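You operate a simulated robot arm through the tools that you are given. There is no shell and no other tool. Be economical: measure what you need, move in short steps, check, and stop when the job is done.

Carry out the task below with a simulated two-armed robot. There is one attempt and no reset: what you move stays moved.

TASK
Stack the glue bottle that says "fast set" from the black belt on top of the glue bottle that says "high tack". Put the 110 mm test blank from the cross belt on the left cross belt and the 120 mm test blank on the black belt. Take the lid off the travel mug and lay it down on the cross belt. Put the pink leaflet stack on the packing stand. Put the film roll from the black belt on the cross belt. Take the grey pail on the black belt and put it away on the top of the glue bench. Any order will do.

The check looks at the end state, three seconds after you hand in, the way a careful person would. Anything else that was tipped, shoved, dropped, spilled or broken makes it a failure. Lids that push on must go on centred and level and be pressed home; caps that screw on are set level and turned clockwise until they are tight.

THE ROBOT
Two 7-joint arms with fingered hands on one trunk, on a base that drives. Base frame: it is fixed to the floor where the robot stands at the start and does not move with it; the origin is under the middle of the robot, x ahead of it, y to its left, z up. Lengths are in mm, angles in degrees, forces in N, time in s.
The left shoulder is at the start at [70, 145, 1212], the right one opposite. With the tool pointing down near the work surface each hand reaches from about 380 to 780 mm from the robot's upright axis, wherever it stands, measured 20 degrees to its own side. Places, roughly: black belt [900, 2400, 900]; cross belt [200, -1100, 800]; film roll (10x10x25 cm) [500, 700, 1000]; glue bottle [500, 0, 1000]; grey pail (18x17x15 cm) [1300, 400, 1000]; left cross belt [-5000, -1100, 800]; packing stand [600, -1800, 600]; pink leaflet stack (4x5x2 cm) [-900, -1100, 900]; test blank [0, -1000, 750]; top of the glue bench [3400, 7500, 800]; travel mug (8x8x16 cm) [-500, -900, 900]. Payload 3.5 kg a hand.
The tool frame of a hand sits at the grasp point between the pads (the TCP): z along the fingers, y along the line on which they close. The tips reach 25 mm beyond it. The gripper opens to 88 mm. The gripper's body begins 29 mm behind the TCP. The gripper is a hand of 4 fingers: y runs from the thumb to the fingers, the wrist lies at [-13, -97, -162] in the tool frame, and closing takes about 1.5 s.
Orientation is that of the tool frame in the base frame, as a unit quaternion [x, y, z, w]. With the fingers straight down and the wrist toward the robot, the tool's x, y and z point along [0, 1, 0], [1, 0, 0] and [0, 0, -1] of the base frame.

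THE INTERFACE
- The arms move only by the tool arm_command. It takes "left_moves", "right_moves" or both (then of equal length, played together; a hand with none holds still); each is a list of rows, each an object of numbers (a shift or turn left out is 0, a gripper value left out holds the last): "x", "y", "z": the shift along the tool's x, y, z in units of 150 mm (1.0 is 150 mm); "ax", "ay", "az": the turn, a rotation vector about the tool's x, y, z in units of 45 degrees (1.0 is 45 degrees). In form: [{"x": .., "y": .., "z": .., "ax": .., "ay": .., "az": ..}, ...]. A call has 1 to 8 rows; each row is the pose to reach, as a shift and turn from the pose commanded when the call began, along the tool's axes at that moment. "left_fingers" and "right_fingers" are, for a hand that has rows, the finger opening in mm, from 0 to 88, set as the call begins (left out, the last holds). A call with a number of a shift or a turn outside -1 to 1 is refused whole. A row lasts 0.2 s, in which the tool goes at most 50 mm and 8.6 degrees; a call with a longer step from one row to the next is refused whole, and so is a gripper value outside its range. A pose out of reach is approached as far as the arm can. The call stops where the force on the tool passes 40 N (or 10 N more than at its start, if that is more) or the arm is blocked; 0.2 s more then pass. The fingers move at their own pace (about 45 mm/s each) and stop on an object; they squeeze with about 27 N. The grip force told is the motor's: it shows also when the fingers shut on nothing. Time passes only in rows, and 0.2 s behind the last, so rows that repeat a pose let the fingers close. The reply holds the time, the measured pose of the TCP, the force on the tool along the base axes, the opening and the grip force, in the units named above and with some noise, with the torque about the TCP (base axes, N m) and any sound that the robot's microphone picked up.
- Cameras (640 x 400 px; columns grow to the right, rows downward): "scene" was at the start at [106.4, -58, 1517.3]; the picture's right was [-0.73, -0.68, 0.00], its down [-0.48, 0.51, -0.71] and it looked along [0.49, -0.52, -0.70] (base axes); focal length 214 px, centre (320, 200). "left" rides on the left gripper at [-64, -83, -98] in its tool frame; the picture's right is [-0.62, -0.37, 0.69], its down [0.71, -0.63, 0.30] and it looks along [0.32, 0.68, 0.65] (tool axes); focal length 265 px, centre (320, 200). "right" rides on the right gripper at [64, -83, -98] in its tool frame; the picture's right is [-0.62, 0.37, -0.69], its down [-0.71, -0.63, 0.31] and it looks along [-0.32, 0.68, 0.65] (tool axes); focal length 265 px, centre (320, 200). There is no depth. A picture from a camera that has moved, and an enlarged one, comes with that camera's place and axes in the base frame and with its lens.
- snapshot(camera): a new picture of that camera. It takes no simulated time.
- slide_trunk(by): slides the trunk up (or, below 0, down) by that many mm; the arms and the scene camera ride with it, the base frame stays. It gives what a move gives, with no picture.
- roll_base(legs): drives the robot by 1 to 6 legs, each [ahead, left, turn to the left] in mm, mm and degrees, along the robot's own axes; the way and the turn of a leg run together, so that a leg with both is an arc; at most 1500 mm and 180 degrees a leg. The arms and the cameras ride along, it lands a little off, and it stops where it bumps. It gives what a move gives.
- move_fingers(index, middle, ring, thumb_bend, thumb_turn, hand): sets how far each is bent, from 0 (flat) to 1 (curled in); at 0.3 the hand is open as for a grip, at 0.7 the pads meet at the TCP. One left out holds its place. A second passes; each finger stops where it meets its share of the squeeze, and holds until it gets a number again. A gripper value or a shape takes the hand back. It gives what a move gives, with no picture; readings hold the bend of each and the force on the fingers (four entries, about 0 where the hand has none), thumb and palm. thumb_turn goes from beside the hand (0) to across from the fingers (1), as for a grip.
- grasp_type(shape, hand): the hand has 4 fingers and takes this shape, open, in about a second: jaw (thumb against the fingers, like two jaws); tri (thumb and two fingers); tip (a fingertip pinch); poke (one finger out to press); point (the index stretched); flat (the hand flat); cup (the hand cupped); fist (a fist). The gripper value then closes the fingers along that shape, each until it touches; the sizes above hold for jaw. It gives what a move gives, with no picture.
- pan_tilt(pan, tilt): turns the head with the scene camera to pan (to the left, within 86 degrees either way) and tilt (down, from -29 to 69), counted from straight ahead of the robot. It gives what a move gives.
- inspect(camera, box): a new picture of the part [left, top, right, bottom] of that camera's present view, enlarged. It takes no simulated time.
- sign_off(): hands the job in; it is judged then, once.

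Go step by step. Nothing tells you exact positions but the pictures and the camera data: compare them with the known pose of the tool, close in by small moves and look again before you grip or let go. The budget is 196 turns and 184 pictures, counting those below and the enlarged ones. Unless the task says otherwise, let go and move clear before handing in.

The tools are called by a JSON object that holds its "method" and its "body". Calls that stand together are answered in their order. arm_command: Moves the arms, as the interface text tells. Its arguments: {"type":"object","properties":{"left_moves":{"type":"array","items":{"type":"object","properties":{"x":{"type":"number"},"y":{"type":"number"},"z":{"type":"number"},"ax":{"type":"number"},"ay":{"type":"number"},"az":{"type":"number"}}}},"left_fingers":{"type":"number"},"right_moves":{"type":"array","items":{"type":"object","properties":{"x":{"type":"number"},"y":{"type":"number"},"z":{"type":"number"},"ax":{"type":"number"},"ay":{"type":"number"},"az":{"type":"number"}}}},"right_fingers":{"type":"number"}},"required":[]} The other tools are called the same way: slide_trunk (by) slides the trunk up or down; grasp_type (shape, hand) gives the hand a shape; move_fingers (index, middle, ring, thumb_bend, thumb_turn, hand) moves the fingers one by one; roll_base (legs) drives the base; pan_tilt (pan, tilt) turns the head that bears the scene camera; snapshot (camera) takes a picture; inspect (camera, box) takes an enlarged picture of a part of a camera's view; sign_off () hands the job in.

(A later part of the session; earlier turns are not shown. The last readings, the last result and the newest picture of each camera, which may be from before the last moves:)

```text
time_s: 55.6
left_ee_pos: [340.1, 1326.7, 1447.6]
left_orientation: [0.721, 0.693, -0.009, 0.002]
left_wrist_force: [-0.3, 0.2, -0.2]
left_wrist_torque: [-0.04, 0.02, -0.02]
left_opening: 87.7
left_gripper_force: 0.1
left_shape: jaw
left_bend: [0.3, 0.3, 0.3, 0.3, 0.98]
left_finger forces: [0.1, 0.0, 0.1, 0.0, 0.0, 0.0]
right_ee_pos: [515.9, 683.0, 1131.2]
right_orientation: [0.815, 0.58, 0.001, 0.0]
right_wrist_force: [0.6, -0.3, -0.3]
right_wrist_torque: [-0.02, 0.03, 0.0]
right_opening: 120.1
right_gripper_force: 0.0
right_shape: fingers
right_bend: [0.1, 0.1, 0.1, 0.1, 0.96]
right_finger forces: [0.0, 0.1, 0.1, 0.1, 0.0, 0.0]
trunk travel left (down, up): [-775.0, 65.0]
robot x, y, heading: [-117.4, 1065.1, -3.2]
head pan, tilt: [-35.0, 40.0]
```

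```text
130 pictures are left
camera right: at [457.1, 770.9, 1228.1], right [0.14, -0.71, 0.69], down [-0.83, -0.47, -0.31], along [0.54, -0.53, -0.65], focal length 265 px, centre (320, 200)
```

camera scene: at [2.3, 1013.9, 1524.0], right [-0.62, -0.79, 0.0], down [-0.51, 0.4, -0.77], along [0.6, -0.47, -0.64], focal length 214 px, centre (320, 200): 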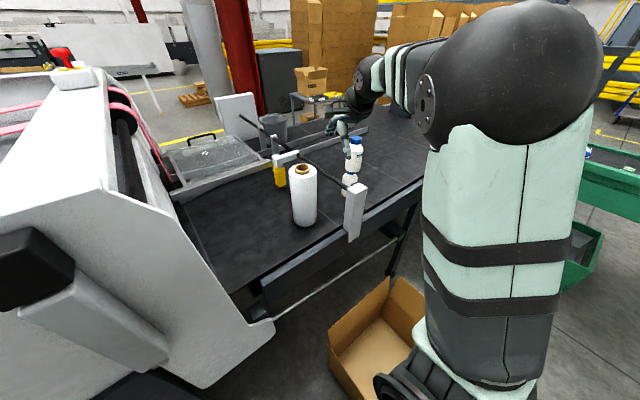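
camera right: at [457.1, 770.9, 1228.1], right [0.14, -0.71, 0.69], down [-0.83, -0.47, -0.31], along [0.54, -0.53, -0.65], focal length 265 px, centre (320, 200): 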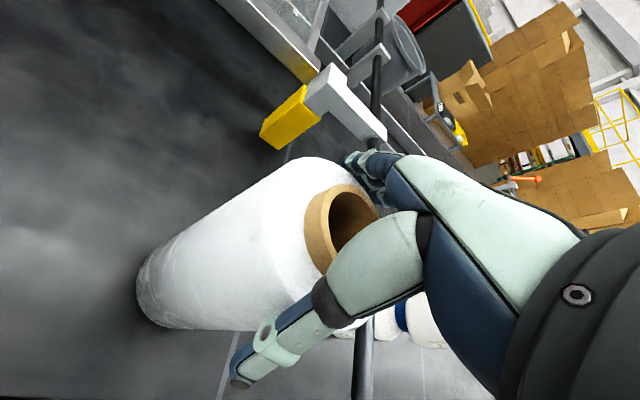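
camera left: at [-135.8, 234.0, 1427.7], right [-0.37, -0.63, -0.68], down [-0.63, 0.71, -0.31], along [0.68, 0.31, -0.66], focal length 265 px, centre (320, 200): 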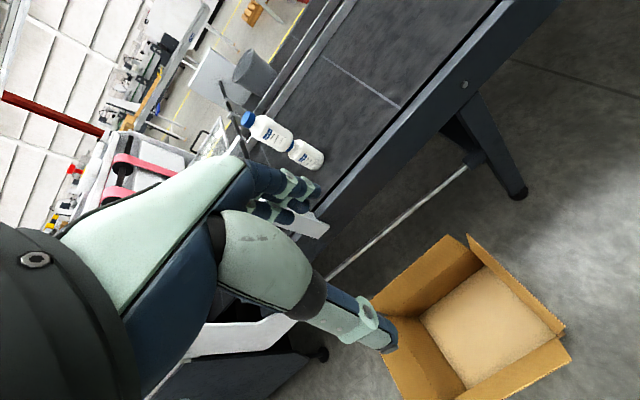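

No contact yet; I close the fingers onto the roll.

{"method": "move_fingers", "body": {"hand": "right", "index": 0.6, "middle": 0.6, "ring": 0.6, "thumb_bend": 0.6}}

{"method": "arm_command", "body": {"right_moves": [{"z": -0.05}, {"z": -0.1}, {"z": -0.2}, {"z": -0.2}]}}

{"method": "inspect", "body": {"camera": "scene", "box": [240, 90, 400, 250]}}

```text
time_s: 56.6
left_ee_pos: [339.2, 1327.7, 1448.0]
left_orientation: [0.721, 0.693, -0.008, 0.004]
left_wrist_force: [0.1, 0.1, 0.1]
left_wrist_torque: [-0.04, 0.0, 0.0]
left_opening: 87.5
left_gripper_force: 0.0
left_shape: jaw
left_bend: [0.3, 0.3, 0.3, 0.3, 0.98]
left_finger forces: [0.1, 0.0, 0.0, 0.1, 0.0, 0.1]
right_ee_pos: [514.5, 684.1, 1133.3]
right_orientation: [0.816, 0.578, 0.002, 0.001]
right_wrist_force: [3.6, -2.0, 12.4]
right_wrist_torque: [-0.24, -0.43, 0.0]
right_opening: 100.2
right_gripper_force: 35.1
right_shape: fingers
right_bend: [0.18, 0.26, 0.32, 0.36, 0.97]
right_finger forces: [14.0, 10.8, 11.0, 0.0, 33.9, 0.0]
trunk travel left (down, up): [-775.0, 65.0]
robot x, y, heading: [-116.7, 1066.4, -2.9]
head pan, tilt: [-35.0, 40.0]
```

```text
time_s: 57.6
left_ee_pos: [342.6, 1325.2, 1447.1]
left_orientation: [0.721, 0.693, -0.008, 0.002]
left_wrist_force: [-0.1, -0.7, 0.5]
left_wrist_torque: [-0.01, -0.01, 0.0]
left_opening: 87.7
left_gripper_force: 0.1
left_shape: jaw
left_bend: [0.3, 0.3, 0.3, 0.3, 0.98]
left_finger forces: [0.0, 0.0, 0.1, 0.1, 0.0, 0.1]
right_ee_pos: [518.5, 682.5, 1158.8]
right_orientation: [0.815, 0.579, -0.001, -0.003]
right_wrist_force: [1.5, -1.6, -10.5]
right_wrist_torque: [0.06, -0.03, 0.0]
right_opening: 97.4
right_gripper_force: 30.7
right_shape: fingers
right_bend: [0.19, 0.25, 0.33, 0.38, 0.97]
right_finger forces: [9.8, 11.1, 10.7, 0.0, 30.8, 0.1]
trunk travel left (down, up): [-775.0, 65.0]
robot x, y, heading: [-119.5, 1066.6, -3.1]
head pan, tilt: [-35.0, 40.0]
```

```text
2.50 times, centred on (320, 170) of scene
camera zoom: at [5.4, 1011.7, 1523.6], right [-0.62, -0.79, 0.0], down [-0.51, 0.4, -0.76], along [0.6, -0.47, -0.64], focal length 536 px, centre (320, 275)
```

zoom: 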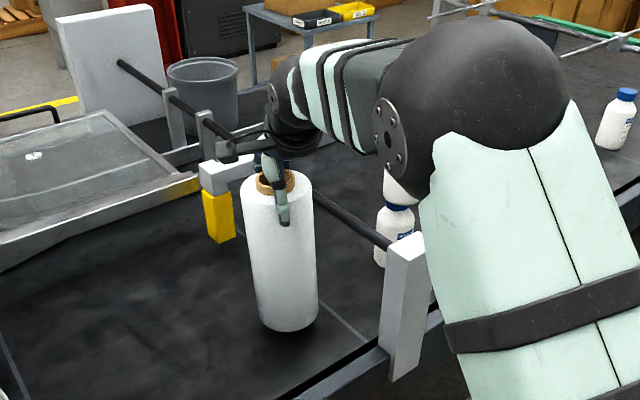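

The roll is held (about 1 kg). I lift it clear, then back the base away.

{"method": "arm_command", "body": {"right_moves": [{"z": -0.2}, {"z": -0.4}, {"z": -0.6}, {"z": -0.8}, {"z": -1.0}, {"z": -1.0}]}}

{"method": "snapshot", "body": {"camera": "scene"}}

```text
time_s: 59.0
left_ee_pos: [342.5, 1325.4, 1447.4]
left_orientation: [0.721, 0.693, -0.009, 0.001]
left_wrist_force: [0.8, 0.3, 0.2]
left_wrist_torque: [0.0, -0.03, 0.03]
left_opening: 87.8
left_gripper_force: 0.0
left_shape: jaw
left_bend: [0.3, 0.3, 0.3, 0.3, 0.98]
left_finger forces: [0.0, 0.0, 0.1, 0.0, 0.1, 0.0]
right_ee_pos: [518.4, 683.4, 1307.5]
right_orientation: [0.815, 0.579, -0.001, -0.003]
right_wrist_force: [0.5, 0.3, -10.5]
right_wrist_torque: [0.07, 0.02, -0.02]
right_opening: 97.1
right_gripper_force: 30.5
right_shape: fingers
right_bend: [0.19, 0.25, 0.33, 0.38, 0.97]
right_finger forces: [9.5, 11.0, 10.3, 0.0, 30.0, 0.0]
trunk travel left (down, up): [-775.0, 65.0]
robot x, y, heading: [-114.1, 1067.8, -3.1]
head pan, tilt: [-35.0, 40.0]
```

```text
128 pictures are left
camera scene: at [5.4, 1011.4, 1523.6], right [-0.62, -0.79, 0.0], down [-0.51, 0.4, -0.76], along [0.6, -0.47, -0.64], focal length 214 px, centre (320, 200)
```

scene: 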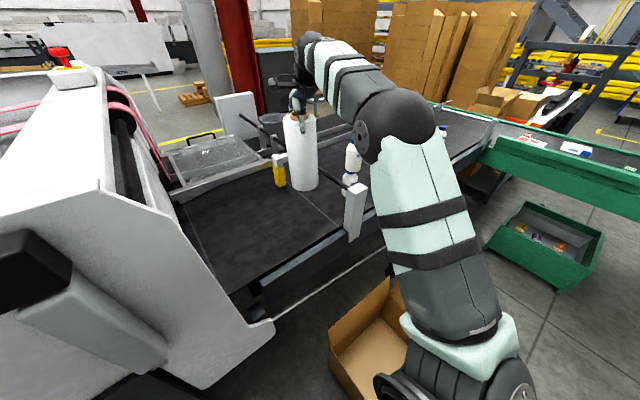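

I back out and rotate toward the cross belt side.

{"method": "roll_base", "body": {"legs": [[-450, 0, 3], [0, -1000, 0]]}}

{"method": "pan_tilt", "body": {"pan": -70, "tilt": 35}}

{"method": "snapshot", "body": {"camera": "scene"}}

```text
time_s: 66.5
left_ee_pos: [-134.6, 364.2, 1446.1]
left_orientation: [0.714, 0.7, -0.008, 0.002]
left_wrist_force: [0.6, 0.4, 0.0]
left_wrist_torque: [-0.05, -0.03, 0.0]
left_opening: 87.8
left_gripper_force: 0.1
left_shape: jaw
left_bend: [0.3, 0.3, 0.3, 0.3, 0.98]
left_finger forces: [0.1, 0.0, 0.0, 0.0, 0.0, 0.0]
right_ee_pos: [57.8, -273.6, 1309.3]
right_orientation: [0.808, 0.589, 0.0, -0.001]
right_wrist_force: [-0.2, -0.1, -10.5]
right_wrist_torque: [0.08, 0.02, 0.02]
right_opening: 96.8
right_gripper_force: 30.5
right_shape: fingers
right_bend: [0.19, 0.25, 0.33, 0.38, 0.97]
right_finger forces: [9.7, 10.9, 10.3, 0.0, 29.7, 0.1]
trunk travel left (down, up): [-775.0, 65.0]
robot x, y, heading: [-585.0, 96.5, -1.9]
head pan, tilt: [-35.0, 40.0]
```

```text
time_s: 67.5
left_ee_pos: [-136.3, 363.6, 1446.7]
left_orientation: [0.714, 0.7, -0.008, 0.002]
left_wrist_force: [0.5, -0.4, -0.4]
left_wrist_torque: [-0.01, 0.0, -0.03]
left_opening: 87.6
left_gripper_force: 0.0
left_shape: jaw
left_bend: [0.3, 0.3, 0.3, 0.3, 0.98]
left_finger forces: [0.1, 0.1, 0.0, 0.0, 0.1, 0.0]
right_ee_pos: [57.3, -273.8, 1308.3]
right_orientation: [0.808, 0.589, -0.001, -0.002]
right_wrist_force: [0.5, 0.1, -10.8]
right_wrist_torque: [0.12, 0.01, 0.01]
right_opening: 96.7
right_gripper_force: 30.7
right_shape: fingers
right_bend: [0.19, 0.25, 0.33, 0.38, 0.97]
right_finger forces: [9.7, 11.1, 10.4, 0.1, 29.8, 0.0]
trunk travel left (down, up): [-775.0, 65.0]
robot x, y, heading: [-584.7, 93.6, -1.8]
head pan, tilt: [-70.0, 35.0]
```

```text
127 pictures are left
camera scene: at [-505.0, 9.8, 1531.3], right [-0.95, -0.31, 0.0], down [-0.18, 0.55, -0.82], along [0.25, -0.78, -0.57], focal length 214 px, centre (320, 200)
```

scene: 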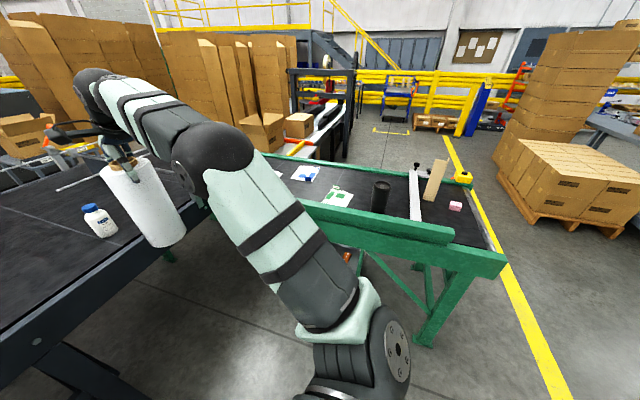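

I turn to face the cross belt.

{"method": "roll_base", "body": {"legs": [[0, 0, -88]]}}

{"method": "pan_tilt", "body": {"pan": 15, "tilt": 35}}

{"method": "snapshot", "body": {"camera": "scene"}}

```text
time_s: 71.6
left_ee_pos: [-291.9, -341.3, 1445.9]
left_orientation: [1.0, 0.018, -0.008, -0.004]
left_wrist_force: [-0.2, -0.6, -0.6]
left_wrist_torque: [-0.01, 0.0, -0.01]
left_opening: 87.8
left_gripper_force: 0.0
left_shape: jaw
left_bend: [0.3, 0.3, 0.3, 0.3, 0.98]
left_finger forces: [0.1, 0.0, 0.0, 0.0, 0.1, 0.1]
right_ee_pos: [-919.3, -567.3, 1308.8]
right_orientation: [0.992, -0.13, 0.001, -0.001]
right_wrist_force: [0.3, -0.2, -10.5]
right_wrist_torque: [-0.02, -0.03, 0.0]
right_opening: 95.9
right_gripper_force: 28.8
right_shape: fingers
right_bend: [0.2, 0.25, 0.34, 0.38, 0.97]
right_finger forces: [9.0, 10.4, 10.0, 0.1, 28.3, 0.1]
trunk travel left (down, up): [-775.0, 65.0]
robot x, y, heading: [-589.4, 95.8, -88.6]
head pan, tilt: [-70.0, 35.0]
```

```text
time_s: 73.2
left_ee_pos: [-292.6, -341.3, 1445.9]
left_orientation: [1.0, 0.019, -0.007, -0.004]
left_wrist_force: [1.3, 0.6, 0.3]
left_wrist_torque: [0.02, 0.02, -0.01]
left_opening: 87.8
left_gripper_force: 0.1
left_shape: jaw
left_bend: [0.3, 0.3, 0.3, 0.3, 0.98]
left_finger forces: [0.0, 0.1, 0.0, 0.0, 0.0, 0.1]
right_ee_pos: [-918.8, -567.9, 1309.3]
right_orientation: [0.992, -0.129, 0.001, -0.001]
right_wrist_force: [0.2, 0.1, -10.1]
right_wrist_torque: [-0.04, -0.06, 0.0]
right_opening: 96.0
right_gripper_force: 29.1
right_shape: fingers
right_bend: [0.2, 0.25, 0.34, 0.38, 0.97]
right_finger forces: [9.1, 10.8, 10.2, 0.1, 28.6, 0.0]
trunk travel left (down, up): [-775.0, 65.0]
robot x, y, heading: [-586.2, 95.4, -88.9]
head pan, tilt: [15.0, 35.0]
```

```text
126 pictures are left
camera scene: at [-560.9, -40.8, 1531.3], right [-0.96, -0.28, 0.0], down [-0.16, 0.55, -0.82], along [0.23, -0.79, -0.57], focal length 214 px, centre (320, 200)
```

scene: 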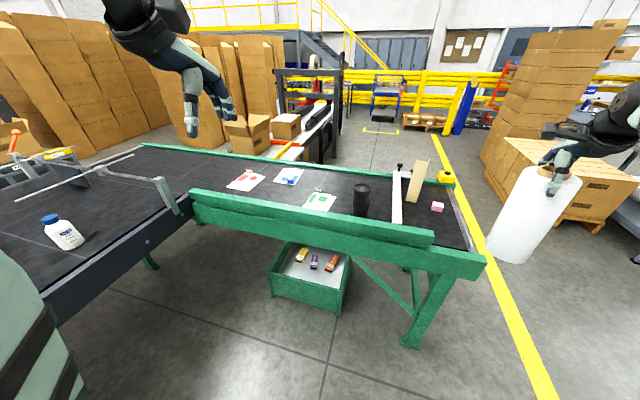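

{"method": "inspect", "body": {"camera": "scene", "box": [200, 140, 480, 310]}}

```text
2.29 times, centred on (340, 225) of scene
camera zoom: at [-560.9, -40.8, 1531.3], right [-0.96, -0.28, 0.0], down [-0.16, 0.55, -0.82], along [0.23, -0.79, -0.57], focal length 490 px, centre (274, 143)
```

zoom: 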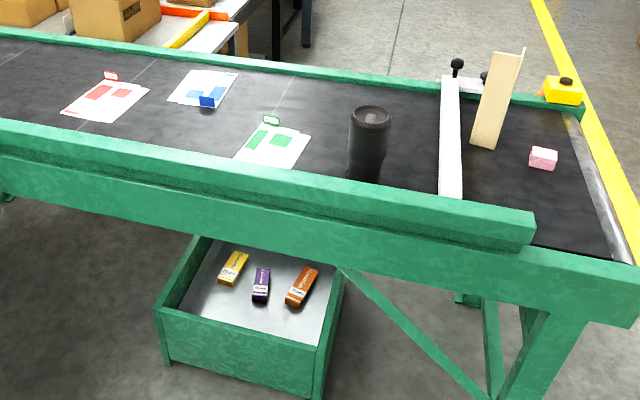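

The belt has a free spot near [-390, -1180] between the green leaflet and the mug. I drive sideways then forward for placing the roll there.

{"method": "roll_base", "body": {"legs": [[0, 440, -1], [585, 0, 0]]}}

{"method": "pan_tilt", "body": {"pan": -10, "tilt": 45}}

{"method": "snapshot", "body": {"camera": "scene"}}

{"method": "snapshot", "body": {"camera": "right"}}

{"method": "snapshot", "body": {"camera": "left"}}

```text
time_s: 75.3
left_ee_pos: [11.8, -341.7, 1447.8]
left_orientation: [1.0, 0.011, -0.002, -0.003]
left_wrist_force: [-0.6, -0.6, 0.2]
left_wrist_torque: [0.04, -0.02, 0.04]
left_opening: 87.8
left_gripper_force: 0.0
left_shape: jaw
left_bend: [0.3, 0.3, 0.3, 0.3, 0.98]
left_finger forces: [0.0, 0.0, 0.0, 0.1, 0.1, 0.0]
right_ee_pos: [-617.7, -557.8, 1301.8]
right_orientation: [0.99, -0.138, 0.005, -0.009]
right_wrist_force: [-3.1, 0.7, -11.0]
right_wrist_torque: [0.04, 0.12, 0.04]
right_opening: 90.1
right_gripper_force: 26.6
right_shape: fingers
right_bend: [0.22, 0.24, 0.33, 0.4, 0.97]
right_finger forces: [5.0, 11.4, 11.7, 0.0, 25.0, 0.0]
trunk travel left (down, up): [-775.0, 65.0]
robot x, y, heading: [-266.0, 99.5, -89.3]
head pan, tilt: [15.0, 35.0]
stopped in leg 1: the robot was blocked; the commanded pose is now the measured one
```

```text
time_s: 76.2
left_ee_pos: [26.2, -339.4, 1445.9]
left_orientation: [1.0, 0.011, -0.008, -0.003]
left_wrist_force: [0.2, 0.1, 0.6]
left_wrist_torque: [0.02, 0.01, 0.0]
left_opening: 88.0
left_gripper_force: 0.0
left_shape: jaw
left_bend: [0.3, 0.3, 0.3, 0.3, 0.98]
left_finger forces: [0.0, 0.0, 0.0, 0.0, 0.0, 0.0]
right_ee_pos: [-604.1, -556.8, 1308.6]
right_orientation: [0.991, -0.135, 0.002, -0.003]
right_wrist_force: [1.4, -0.3, -10.9]
right_wrist_torque: [-0.22, -0.14, -0.04]
right_opening: 90.4
right_gripper_force: 26.7
right_shape: fingers
right_bend: [0.21, 0.24, 0.34, 0.42, 0.96]
right_finger forces: [6.5, 12.1, 10.9, 0.1, 23.8, 0.0]
trunk travel left (down, up): [-775.0, 65.0]
robot x, y, heading: [-264.2, 102.0, -89.6]
head pan, tilt: [-10.0, 45.0]
```

```text
124 pictures are left
camera scene: at [-274.7, -30.6, 1516.6], right [-0.99, 0.16, 0.0], down [0.11, 0.7, -0.71], along [-0.12, -0.7, -0.71], focal length 214 px, centre (320, 200)
```

scene: 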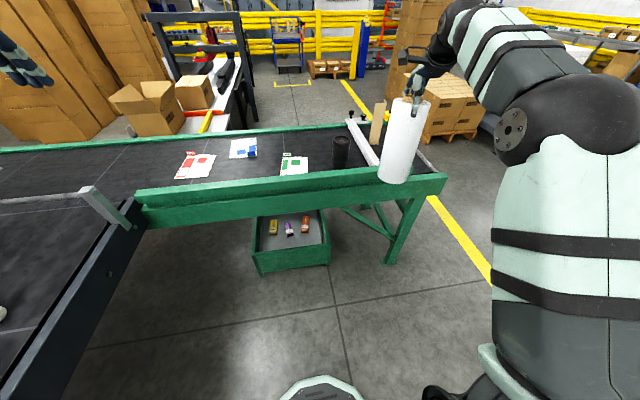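

```text
123 pictures are left
camera right: at [-520.9, -495.3, 1405.9], right [-0.7, -0.19, 0.69], down [-0.52, 0.8, -0.3], along [-0.49, -0.57, -0.66], focal length 265 px, centre (320, 200)
```

right: 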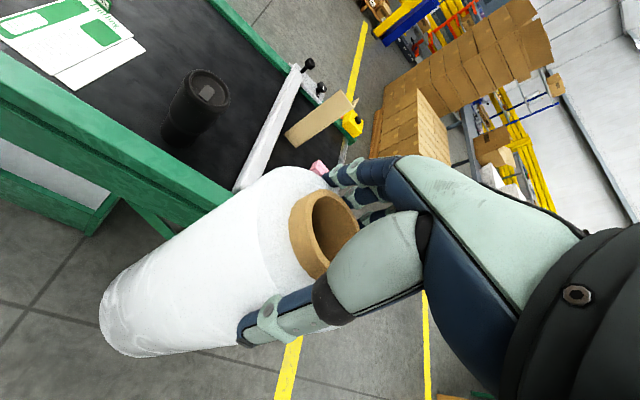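

```text
122 pictures are left
camera left: at [-39.0, -256.7, 1546.4], right [-0.64, 0.36, -0.68], down [0.7, 0.65, -0.31], along [0.33, -0.67, -0.66], focal length 265 px, centre (320, 200)
```

left: 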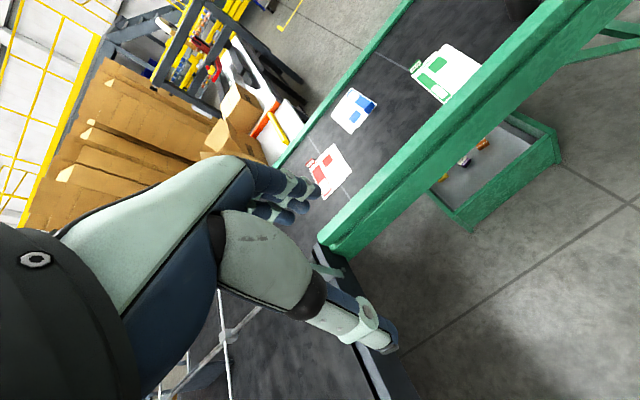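

I was blocked, probably by the carton corner behind me; I go forward first, then sideways.

{"method": "roll_base", "body": {"legs": [[580, 0, 0], [0, 125, 0]]}}

{"method": "snapshot", "body": {"camera": "scene"}}

{"method": "snapshot", "body": {"camera": "right"}}

```text
time_s: 80.3
left_ee_pos: [155.7, -906.5, 1446.9]
left_orientation: [1.0, 0.013, -0.005, -0.003]
left_wrist_force: [0.0, 0.1, 0.5]
left_wrist_torque: [-0.05, -0.05, 0.01]
left_opening: 87.9
left_gripper_force: 0.0
left_shape: jaw
left_bend: [0.3, 0.3, 0.3, 0.3, 0.98]
left_finger forces: [0.1, 0.1, 0.0, 0.0, 0.0, 0.1]
right_ee_pos: [-474.2, -1126.0, 1305.9]
right_orientation: [0.991, -0.136, 0.003, -0.004]
right_wrist_force: [-1.5, 0.4, -10.3]
right_wrist_torque: [-0.15, 0.05, 0.05]
right_opening: 88.9
right_gripper_force: 26.2
right_shape: fingers
right_bend: [0.21, 0.24, 0.34, 0.42, 0.97]
right_finger forces: [5.4, 12.4, 10.3, 0.0, 23.8, 0.0]
trunk travel left (down, up): [-775.0, 65.0]
robot x, y, heading: [-127.0, -468.4, -89.4]
head pan, tilt: [-10.0, 45.0]
```

```text
121 pictures are left
camera scene: at [-145.6, -599.6, 1516.3], right [-0.99, 0.16, 0.0], down [0.12, 0.7, -0.7], along [-0.11, -0.7, -0.71], focal length 214 px, centre (320, 200)
```

scene: 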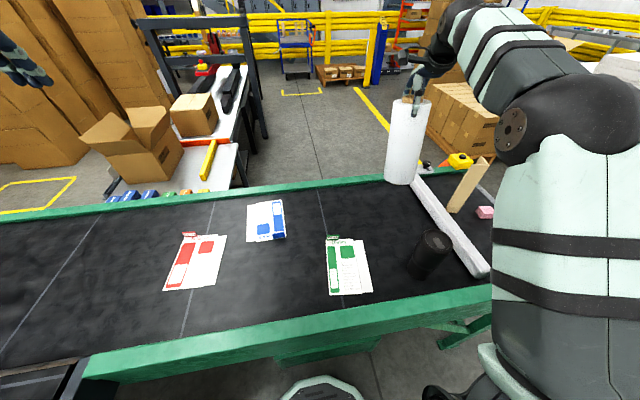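

```text
120 pictures are left
camera right: at [-391.3, -1064.8, 1403.6], right [-0.7, -0.19, 0.69], down [-0.52, 0.8, -0.3], along [-0.49, -0.57, -0.66], focal length 265 px, centre (320, 200)
```

right: 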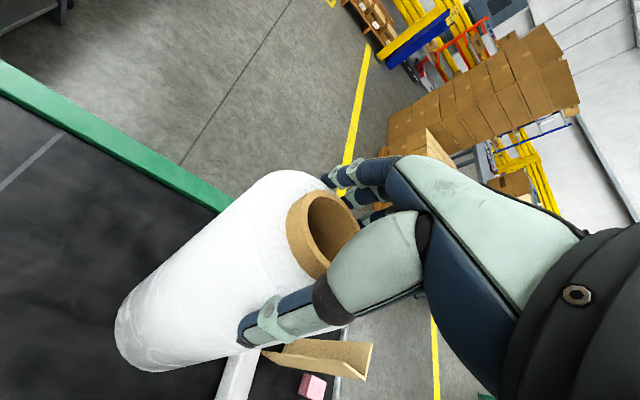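

The spot below the hand [-474, -1126] is free on the belt. I lower the roll.

{"method": "arm_command", "body": {"right_moves": [{"z": 0.2}, {"z": 0.4}, {"z": 0.6}, {"z": 0.8}, {"z": 1.0}]}}

{"method": "arm_command", "body": {"right_moves": [{"z": 0.2}, {"z": 0.4}, {"z": 0.55}, {"z": 0.6}]}}

{"method": "snapshot", "body": {"camera": "scene"}}

{"method": "snapshot", "body": {"camera": "right"}}

```text
time_s: 81.5
left_ee_pos: [158.1, -907.1, 1448.6]
left_orientation: [1.0, 0.012, -0.005, -0.004]
left_wrist_force: [1.1, 0.6, -0.3]
left_wrist_torque: [0.02, -0.02, 0.05]
left_opening: 87.7
left_gripper_force: 0.0
left_shape: jaw
left_bend: [0.3, 0.3, 0.3, 0.3, 0.98]
left_finger forces: [0.1, 0.1, 0.0, 0.0, 0.0, 0.0]
right_ee_pos: [-472.1, -1125.7, 1156.2]
right_orientation: [0.991, -0.135, 0.002, -0.004]
right_wrist_force: [-0.4, -1.2, -9.9]
right_wrist_torque: [-0.22, 0.04, 0.04]
right_opening: 89.7
right_gripper_force: 26.0
right_shape: fingers
right_bend: [0.21, 0.24, 0.34, 0.42, 0.97]
right_finger forces: [6.1, 12.3, 10.2, 0.1, 23.2, 0.0]
trunk travel left (down, up): [-775.0, 65.0]
robot x, y, heading: [-134.5, -467.5, -89.3]
head pan, tilt: [-10.0, 45.0]
```

```text
time_s: 82.6
left_ee_pos: [162.2, -903.6, 1447.6]
left_orientation: [1.0, 0.012, -0.006, -0.001]
left_wrist_force: [0.1, -0.9, -0.5]
left_wrist_torque: [0.04, 0.0, 0.02]
left_opening: 87.8
left_gripper_force: 0.1
left_shape: jaw
left_bend: [0.3, 0.3, 0.3, 0.3, 0.98]
left_finger forces: [0.0, 0.0, 0.1, 0.1, 0.0, 0.1]
right_ee_pos: [-468.8, -1129.4, 1084.9]
right_orientation: [0.991, -0.134, 0.001, 0.018]
right_wrist_force: [0.7, -2.6, 21.8]
right_wrist_torque: [0.06, -0.01, -0.08]
right_opening: 93.2
right_gripper_force: 32.2
right_shape: fingers
right_bend: [0.2, 0.25, 0.33, 0.45, 0.97]
right_finger forces: [9.7, 11.9, 11.6, 0.0, 31.6, 0.0]
trunk travel left (down, up): [-775.0, 65.0]
robot x, y, heading: [-126.8, -467.6, -89.3]
head pan, tilt: [-10.0, 45.0]
stopped in row 4 (right hand): the force on the tool passed its limit at 43 N (the readings are from after the stop); the commanded pose is now the measured one
```

```text
119 pictures are left
camera scene: at [-139.4, -595.4, 1516.8], right [-0.99, 0.16, 0.0], down [0.11, 0.7, -0.71], along [-0.11, -0.7, -0.71], focal length 214 px, centre (320, 200)
```

scene: 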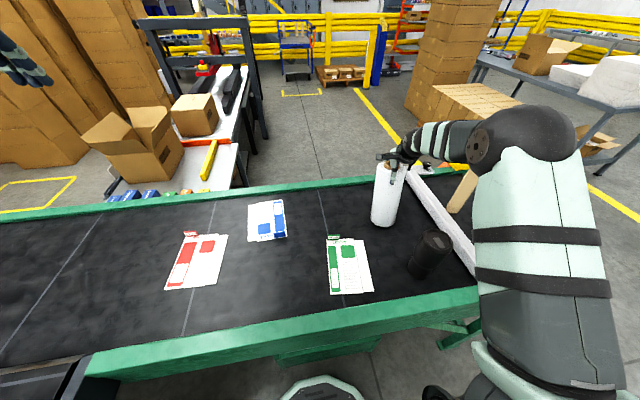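

```text
118 pictures are left
camera right: at [-385.2, -1062.6, 1179.5], right [-0.69, -0.16, 0.7], down [-0.52, 0.79, -0.33], along [-0.5, -0.6, -0.63], focal length 265 px, centre (320, 200)
```

right: 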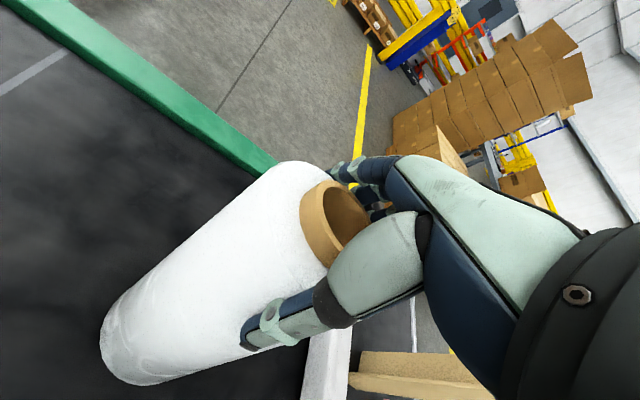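

The roll touches the belt (belt is near z 857). I ease off and check that it is upright.

{"method": "arm_command", "body": {"right_moves": [{"z": -0.02, "ax": -0.02}, {"z": -0.03, "ax": -0.04}, {"z": -0.03, "ax": -0.04}]}}

{"method": "inspect", "body": {"camera": "scene", "box": [330, 130, 450, 250]}}

```text
time_s: 83.4
left_ee_pos: [163.6, -900.5, 1448.5]
left_orientation: [1.0, 0.013, -0.007, -0.001]
left_wrist_force: [-0.6, 1.2, 0.8]
left_wrist_torque: [0.04, -0.03, 0.0]
left_opening: 87.7
left_gripper_force: 0.1
left_shape: jaw
left_bend: [0.3, 0.3, 0.3, 0.3, 0.98]
left_finger forces: [0.0, 0.0, 0.1, 0.1, 0.1, 0.0]
right_ee_pos: [-468.4, -1123.8, 1086.2]
right_orientation: [0.99, -0.135, -0.002, 0.028]
right_wrist_force: [-0.5, 0.0, 15.5]
right_wrist_torque: [-0.1, 0.07, 0.02]
right_opening: 93.2
right_gripper_force: 31.0
right_shape: fingers
right_bend: [0.19, 0.25, 0.33, 0.45, 0.97]
right_finger forces: [8.8, 11.4, 11.3, 0.0, 30.0, 0.1]
trunk travel left (down, up): [-775.0, 65.0]
robot x, y, heading: [-126.4, -467.9, -89.3]
head pan, tilt: [-10.0, 45.0]
```

```text
3.33 times, centred on (390, 190) of scene
camera zoom: at [-137.8, -592.2, 1517.1], right [-0.99, 0.16, 0.0], down [0.11, 0.7, -0.71], along [-0.11, -0.7, -0.7], focal length 715 px, centre (87, 233)
```

zoom: 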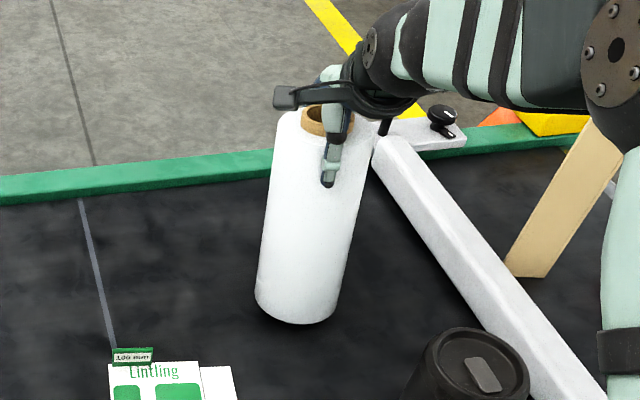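

The green tab reads "100 mm" - so those tabs are the test blanks. The roll looks slightly tilted; I check with the right camera.

{"method": "snapshot", "body": {"camera": "right"}}

```text
116 pictures are left
camera right: at [-383.3, -1055.2, 1178.0], right [-0.69, -0.15, 0.71], down [-0.52, 0.78, -0.34], along [-0.5, -0.61, -0.62], focal length 265 px, centre (320, 200)
```

right: 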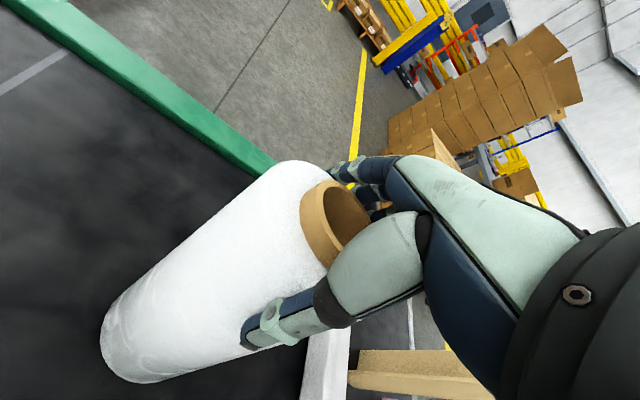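

The roll leans a bit in the grip. I loosen the fingers slightly so it settles upright on its base while still caged.

{"method": "move_fingers", "body": {"hand": "right", "index": 0.16, "middle": 0.2, "ring": 0.26, "thumb_bend": 0.34}}

{"method": "snapshot", "body": {"camera": "right"}}

{"method": "inspect", "body": {"camera": "scene", "box": [330, 130, 450, 250]}}

```text
time_s: 84.4
left_ee_pos: [161.0, -904.1, 1447.3]
left_orientation: [1.0, 0.012, -0.006, -0.002]
left_wrist_force: [0.7, -0.7, 0.8]
left_wrist_torque: [-0.01, 0.0, -0.01]
left_opening: 87.7
left_gripper_force: 0.1
left_shape: jaw
left_bend: [0.3, 0.3, 0.3, 0.3, 0.98]
left_finger forces: [0.1, 0.0, 0.1, 0.0, 0.0, 0.0]
right_ee_pos: [-469.8, -1125.2, 1082.3]
right_orientation: [0.991, -0.135, 0.0, 0.025]
right_wrist_force: [1.0, -0.7, -0.4]
right_wrist_torque: [-0.02, 0.01, -0.03]
right_opening: 100.2
right_gripper_force: 1.9
right_shape: fingers
right_bend: [0.15, 0.2, 0.24, 0.33, 1.0]
right_finger forces: [0.7, 0.0, 1.9, 0.1, 2.3, 0.0]
trunk travel left (down, up): [-775.0, 65.0]
robot x, y, heading: [-130.6, -467.6, -89.3]
head pan, tilt: [-10.0, 45.0]
```

```text
115 pictures are left
camera right: at [-385.2, -1058.6, 1174.9], right [-0.69, -0.15, 0.71], down [-0.52, 0.78, -0.34], along [-0.5, -0.6, -0.62], focal length 265 px, centre (320, 200)
```

right: 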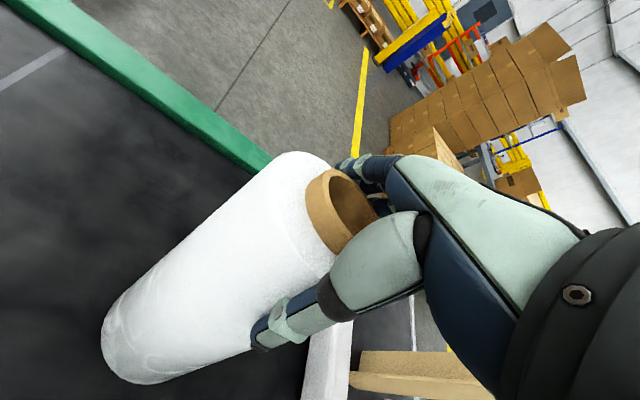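

```text
3.33 times, centred on (390, 190) of scene
camera zoom: at [-140.3, -596.9, 1516.6], right [-0.99, 0.16, 0.0], down [0.11, 0.7, -0.71], along [-0.11, -0.7, -0.71], focal length 715 px, centre (87, 233)
```

zoom: 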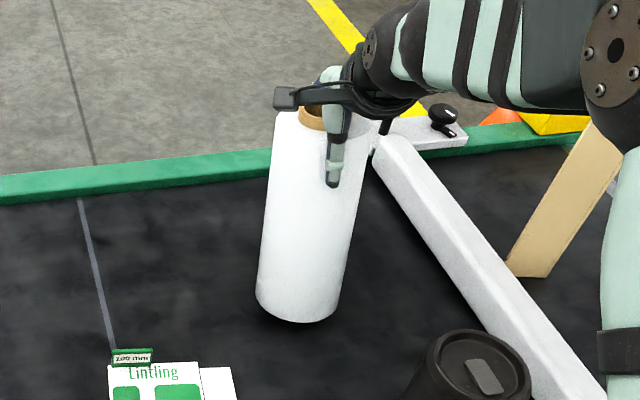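

It now rests on the belt and leans lightly on the thumb; I let the thumb give way gradually so it rights itself.

{"method": "move_fingers", "body": {"hand": "right", "thumb_bend": 0.26}}

{"method": "move_fingers", "body": {"hand": "right", "thumb_bend": 0.18}}

{"method": "snapshot", "body": {"camera": "right"}}

{"method": "inspect", "body": {"camera": "scene", "box": [330, 130, 450, 250]}}

```text
time_s: 85.4
left_ee_pos: [161.1, -902.6, 1448.1]
left_orientation: [1.0, 0.012, -0.005, -0.002]
left_wrist_force: [0.5, -0.6, 0.5]
left_wrist_torque: [-0.01, 0.04, 0.02]
left_opening: 87.7
left_gripper_force: 0.0
left_shape: jaw
left_bend: [0.3, 0.3, 0.3, 0.3, 0.98]
left_finger forces: [0.1, 0.1, 0.0, 0.0, 0.1, 0.0]
right_ee_pos: [-468.8, -1125.6, 1083.3]
right_orientation: [0.991, -0.135, -0.001, 0.026]
right_wrist_force: [0.0, -0.6, 0.7]
right_wrist_torque: [-0.03, 0.0, -0.01]
right_opening: 104.6
right_gripper_force: 0.8
right_shape: fingers
right_bend: [0.16, 0.2, 0.25, 0.26, 1.0]
right_finger forces: [0.2, 0.1, 0.6, 0.0, 0.6, 0.0]
trunk travel left (down, up): [-775.0, 65.0]
robot x, y, heading: [-127.9, -466.3, -89.2]
head pan, tilt: [-10.0, 45.0]
```

```text
time_s: 86.4
left_ee_pos: [161.2, -903.3, 1447.6]
left_orientation: [1.0, 0.011, -0.006, -0.003]
left_wrist_force: [0.5, 0.5, 0.0]
left_wrist_torque: [-0.01, 0.03, 0.0]
left_opening: 87.5
left_gripper_force: 0.0
left_shape: jaw
left_bend: [0.3, 0.3, 0.3, 0.3, 0.98]
left_finger forces: [0.0, 0.0, 0.0, 0.1, 0.0, 0.0]
right_ee_pos: [-469.2, -1125.4, 1082.2]
right_orientation: [0.991, -0.135, 0.0, 0.027]
right_wrist_force: [0.3, 0.0, 0.4]
right_wrist_torque: [-0.01, -0.02, 0.03]
right_opening: 108.9
right_gripper_force: 0.2
right_shape: fingers
right_bend: [0.16, 0.2, 0.26, 0.18, 1.0]
right_finger forces: [0.0, 0.0, 0.2, 0.1, 0.0, 0.0]
trunk travel left (down, up): [-775.0, 65.0]
robot x, y, heading: [-124.5, -469.2, -89.2]
head pan, tilt: [-10.0, 45.0]
```

```text
113 pictures are left
camera right: at [-385.0, -1058.4, 1175.8], right [-0.69, -0.15, 0.71], down [-0.52, 0.78, -0.34], along [-0.5, -0.6, -0.62], focal length 265 px, centre (320, 200)
```

right: 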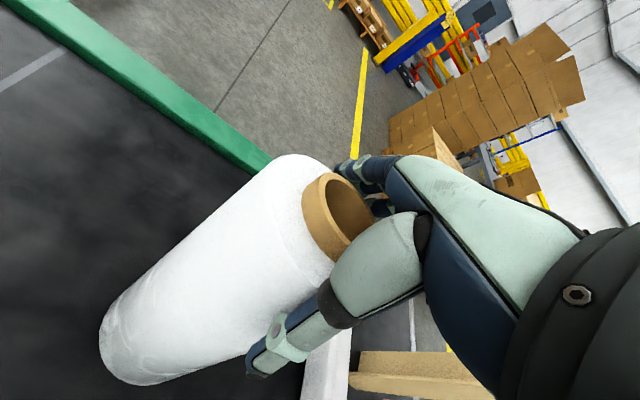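

```text
3.33 times, centred on (390, 190) of scene
camera zoom: at [-140.0, -596.3, 1516.7], right [-0.99, 0.16, 0.0], down [0.11, 0.7, -0.71], along [-0.11, -0.7, -0.71], focal length 715 px, centre (87, 233)
```

zoom: 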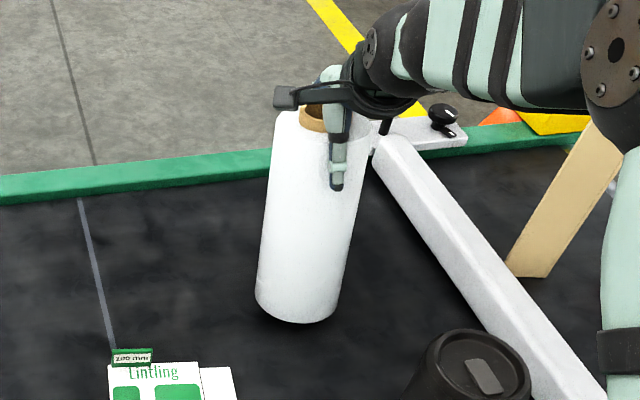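

The roll stands free with no finger forces. I open wide and lift the hand straight up.

{"method": "move_fingers", "body": {"hand": "right", "index": 0.08, "middle": 0.08, "ring": 0.08, "thumb_bend": 0.1}}

{"method": "arm_command", "body": {"right_moves": [{"z": -0.2}, {"z": -0.4}, {"z": -0.6}, {"z": -0.8}, {"z": -1.0}]}}

{"method": "inspect", "body": {"camera": "scene", "box": [150, 130, 500, 310]}}

```text
time_s: 87.4
left_ee_pos: [161.9, -903.8, 1447.6]
left_orientation: [1.0, 0.012, -0.006, -0.002]
left_wrist_force: [-0.1, -0.1, 0.2]
left_wrist_torque: [-0.01, -0.02, 0.0]
left_opening: 87.8
left_gripper_force: 0.0
left_shape: jaw
left_bend: [0.3, 0.3, 0.3, 0.3, 0.98]
left_finger forces: [0.0, 0.0, 0.0, 0.0, 0.1, 0.0]
right_ee_pos: [-468.8, -1124.6, 1083.0]
right_orientation: [0.991, -0.134, -0.001, 0.025]
right_wrist_force: [-0.4, -0.4, 0.7]
right_wrist_torque: [0.0, 0.04, 0.01]
right_opening: 122.0
right_gripper_force: 0.2
right_shape: fingers
right_bend: [0.08, 0.08, 0.08, 0.1, 1.0]
right_finger forces: [0.0, 0.1, 0.0, 0.0, 0.2, 0.0]
trunk travel left (down, up): [-775.0, 65.0]
robot x, y, heading: [-126.4, -469.5, -89.4]
head pan, tilt: [-10.0, 45.0]
```

```text
time_s: 88.6
left_ee_pos: [161.9, -902.6, 1447.5]
left_orientation: [1.0, 0.011, -0.007, -0.002]
left_wrist_force: [-0.3, -0.4, 0.5]
left_wrist_torque: [0.03, -0.02, 0.0]
left_opening: 87.5
left_gripper_force: 0.1
left_shape: jaw
left_bend: [0.3, 0.3, 0.3, 0.3, 0.98]
left_finger forces: [0.0, 0.0, 0.0, 0.1, 0.0, 0.0]
right_ee_pos: [-468.4, -1117.4, 1234.0]
right_orientation: [0.991, -0.135, 0.0, 0.026]
right_wrist_force: [0.1, 0.3, -0.5]
right_wrist_torque: [0.01, 0.02, 0.01]
right_opening: 122.0
right_gripper_force: 0.0
right_shape: fingers
right_bend: [0.08, 0.08, 0.08, 0.1, 1.0]
right_finger forces: [0.0, 0.0, 0.0, 0.0, 0.0, 0.0]
trunk travel left (down, up): [-775.0, 65.0]
robot x, y, heading: [-129.0, -464.4, -89.2]
head pan, tilt: [-10.0, 45.0]
```

```text
1.83 times, centred on (325, 220) of scene
camera zoom: at [-139.7, -595.6, 1516.7], right [-0.99, 0.16, 0.0], down [0.11, 0.7, -0.71], along [-0.11, -0.7, -0.71], focal length 392 px, centre (311, 163)
```

zoom: 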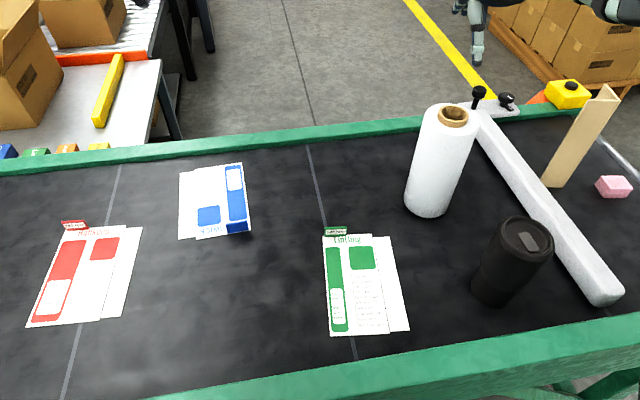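

Roll placed. Now I read the small tabs and the wooden piece.

{"method": "inspect", "body": {"camera": "scene", "box": [310, 225, 390, 275]}}

{"method": "inspect", "body": {"camera": "scene", "box": [165, 215, 295, 295]}}

{"method": "inspect", "body": {"camera": "scene", "box": [430, 160, 500, 250]}}

```text
8.00 times, centred on (350, 250) of scene
camera zoom: at [-139.7, -595.6, 1516.7], right [-0.99, 0.16, 0.0], down [0.11, 0.7, -0.71], along [-0.11, -0.7, -0.71], focal length 1716 px, centre (80, -200)
```

zoom: 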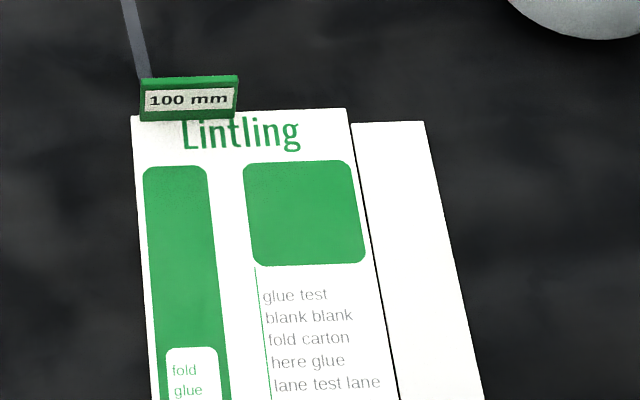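

```text
4.92 times, centred on (230, 255) of scene
camera zoom: at [-139.7, -595.6, 1516.7], right [-0.99, 0.16, 0.0], down [0.11, 0.7, -0.71], along [-0.11, -0.7, -0.71], focal length 1056 px, centre (763, -71)
```

zoom: 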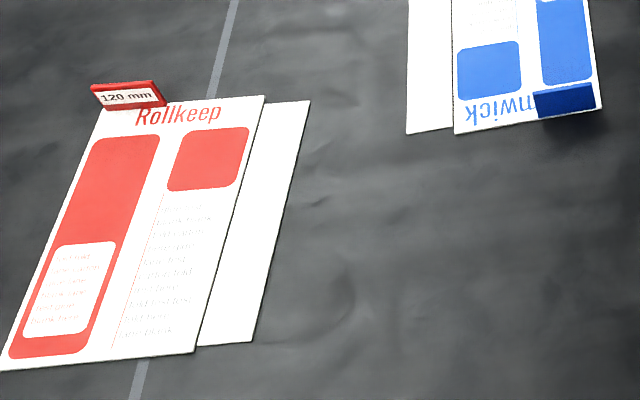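

```text
4.44 times, centred on (465, 205) of scene
camera zoom: at [-139.7, -595.6, 1516.7], right [-0.99, 0.16, 0.0], down [0.11, 0.7, -0.71], along [-0.11, -0.7, -0.71], focal length 953 px, centre (-324, 178)
```

zoom: 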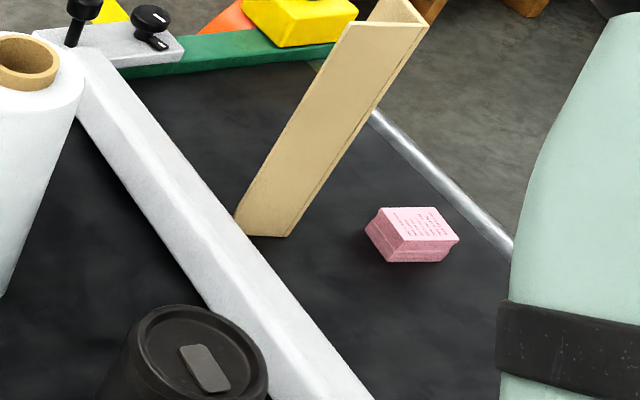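

So the carton blanks with tabs are the test blanks: red = 120 mm, green = 100 mm, blue tab faces away (should be 110). I shift the base a bit left so the left hand can take the red tab.

{"method": "roll_base", "body": {"legs": [[0, 130, 0]]}}

{"method": "arm_command", "body": {"left_moves": [{"y": 0.2, "z": 0.15}, {"y": 0.4, "z": 0.35}, {"y": 0.6, "z": 0.55}, {"y": 0.8, "z": 0.75}, {"y": 1.0, "z": 0.95}]}}

{"method": "arm_command", "body": {"right_moves": [{"y": -0.2, "z": -0.2}, {"y": -0.4, "z": -0.4}], "right_fingers": 60}}

{"method": "pan_tilt", "body": {"pan": 15, "tilt": 45}}

{"method": "snapshot", "body": {"camera": "scene"}}

{"method": "snapshot", "body": {"camera": "left"}}

```text
time_s: 89.9
left_ee_pos: [289.1, -902.1, 1447.5]
left_orientation: [1.0, 0.013, -0.005, -0.002]
left_wrist_force: [-0.2, 0.1, 0.8]
left_wrist_torque: [-0.01, 0.04, -0.01]
left_opening: 87.9
left_gripper_force: 0.1
left_shape: jaw
left_bend: [0.3, 0.3, 0.3, 0.3, 0.98]
left_finger forces: [0.0, 0.0, 0.0, 0.1, 0.0, 0.1]
right_ee_pos: [-341.6, -1115.1, 1232.3]
right_orientation: [0.99, -0.136, 0.0, 0.025]
right_wrist_force: [-0.2, 0.3, 0.0]
right_wrist_torque: [-0.04, 0.02, 0.0]
right_opening: 122.0
right_gripper_force: 0.0
right_shape: fingers
right_bend: [0.08, 0.08, 0.08, 0.1, 1.0]
right_finger forces: [0.0, 0.0, 0.0, 0.0, 0.0, 0.0]
trunk travel left (down, up): [-775.0, 65.0]
robot x, y, heading: [2.0, -466.7, -89.5]
head pan, tilt: [-10.0, 45.0]
```

```text
time_s: 91.1
left_ee_pos: [294.0, -1052.7, 1303.1]
left_orientation: [1.0, 0.013, -0.006, -0.003]
left_wrist_force: [0.1, -0.6, -0.2]
left_wrist_torque: [0.01, -0.01, 0.01]
left_opening: 87.5
left_gripper_force: 0.1
left_shape: jaw
left_bend: [0.3, 0.3, 0.3, 0.3, 0.98]
left_finger forces: [0.0, 0.0, 0.0, 0.0, 0.1, 0.0]
right_ee_pos: [-338.3, -1119.5, 1232.2]
right_orientation: [0.99, -0.136, -0.001, 0.024]
right_wrist_force: [-1.1, -0.6, -0.2]
right_wrist_torque: [0.0, 0.04, -0.01]
right_opening: 122.0
right_gripper_force: 0.1
right_shape: fingers
right_bend: [0.08, 0.08, 0.08, 0.1, 1.0]
right_finger forces: [0.0, 0.1, 0.0, 0.0, 0.0, 0.0]
trunk travel left (down, up): [-775.0, 65.0]
robot x, y, heading: [2.3, -467.0, -89.1]
head pan, tilt: [-10.0, 45.0]
```

```text
time_s: 91.7
left_ee_pos: [295.8, -1047.9, 1304.9]
left_orientation: [1.0, 0.011, -0.006, -0.001]
left_wrist_force: [0.3, 0.7, -0.6]
left_wrist_torque: [0.02, 0.01, 0.0]
left_opening: 87.5
left_gripper_force: 0.0
left_shape: jaw
left_bend: [0.3, 0.3, 0.3, 0.3, 0.98]
left_finger forces: [0.0, 0.1, 0.0, 0.0, 0.0, 0.0]
right_ee_pos: [-320.5, -1050.6, 1291.3]
right_orientation: [0.99, -0.136, -0.001, 0.026]
right_wrist_force: [0.1, 0.2, -0.4]
right_wrist_torque: [-0.03, 0.01, -0.02]
right_opening: 60.1
right_gripper_force: 0.0
right_shape: jaw
right_bend: [0.28, 0.37, 0.34, 0.59, 0.99]
right_finger forces: [0.0, 0.0, 0.0, 0.0, 0.1, 0.0]
trunk travel left (down, up): [-775.0, 65.0]
robot x, y, heading: [1.5, -464.0, -89.2]
head pan, tilt: [-10.0, 45.0]
```

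```text
time_s: 92.6
left_ee_pos: [292.9, -1051.5, 1304.1]
left_orientation: [1.0, 0.012, -0.005, -0.002]
left_wrist_force: [-0.3, 0.2, 0.0]
left_wrist_torque: [0.0, 0.01, 0.0]
left_opening: 87.3
left_gripper_force: 0.0
left_shape: jaw
left_bend: [0.3, 0.3, 0.3, 0.3, 0.98]
left_finger forces: [0.1, 0.0, 0.0, 0.0, 0.0, 0.1]
right_ee_pos: [-322.9, -1055.4, 1288.3]
right_orientation: [0.991, -0.135, -0.001, 0.026]
right_wrist_force: [-0.5, -0.8, -0.5]
right_wrist_torque: [0.02, 0.02, 0.0]
right_opening: 60.3
right_gripper_force: 0.0
right_shape: jaw
right_bend: [0.28, 0.37, 0.34, 0.59, 0.99]
right_finger forces: [0.0, 0.1, 0.1, 0.0, 0.0, 0.0]
trunk travel left (down, up): [-775.0, 65.0]
robot x, y, heading: [3.4, -465.2, -89.0]
head pan, tilt: [15.0, 45.0]
```

```text
107 pictures are left
camera scene: at [25.5, -593.4, 1516.6], right [-0.96, -0.27, 0.0], down [-0.19, 0.68, -0.71], along [0.19, -0.68, -0.71], focal length 214 px, centre (320, 200)
```

scene: 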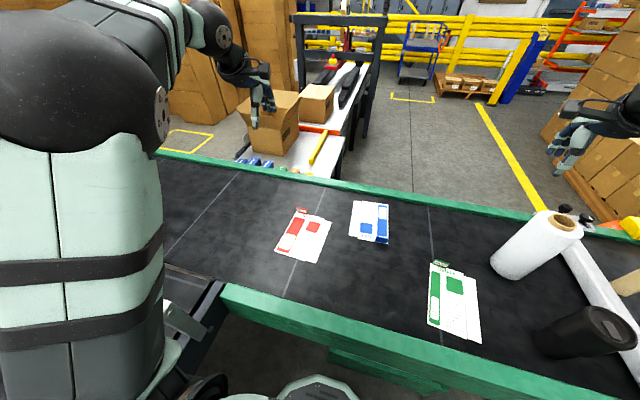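

```text
106 pictures are left
camera left: at [228.1, -969.4, 1404.3], right [-0.64, 0.36, -0.68], down [0.7, 0.65, -0.31], along [0.33, -0.67, -0.66], focal length 265 px, centre (320, 200)
```

left: 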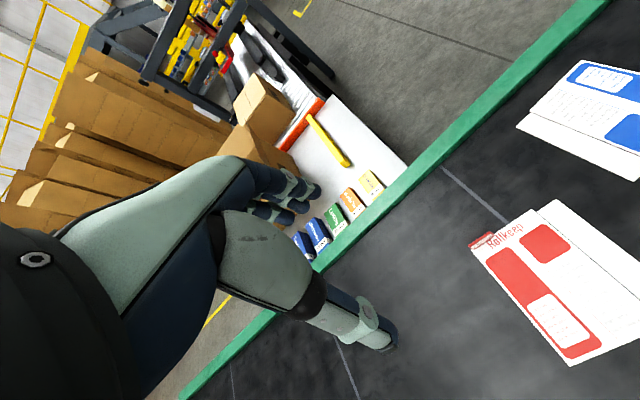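

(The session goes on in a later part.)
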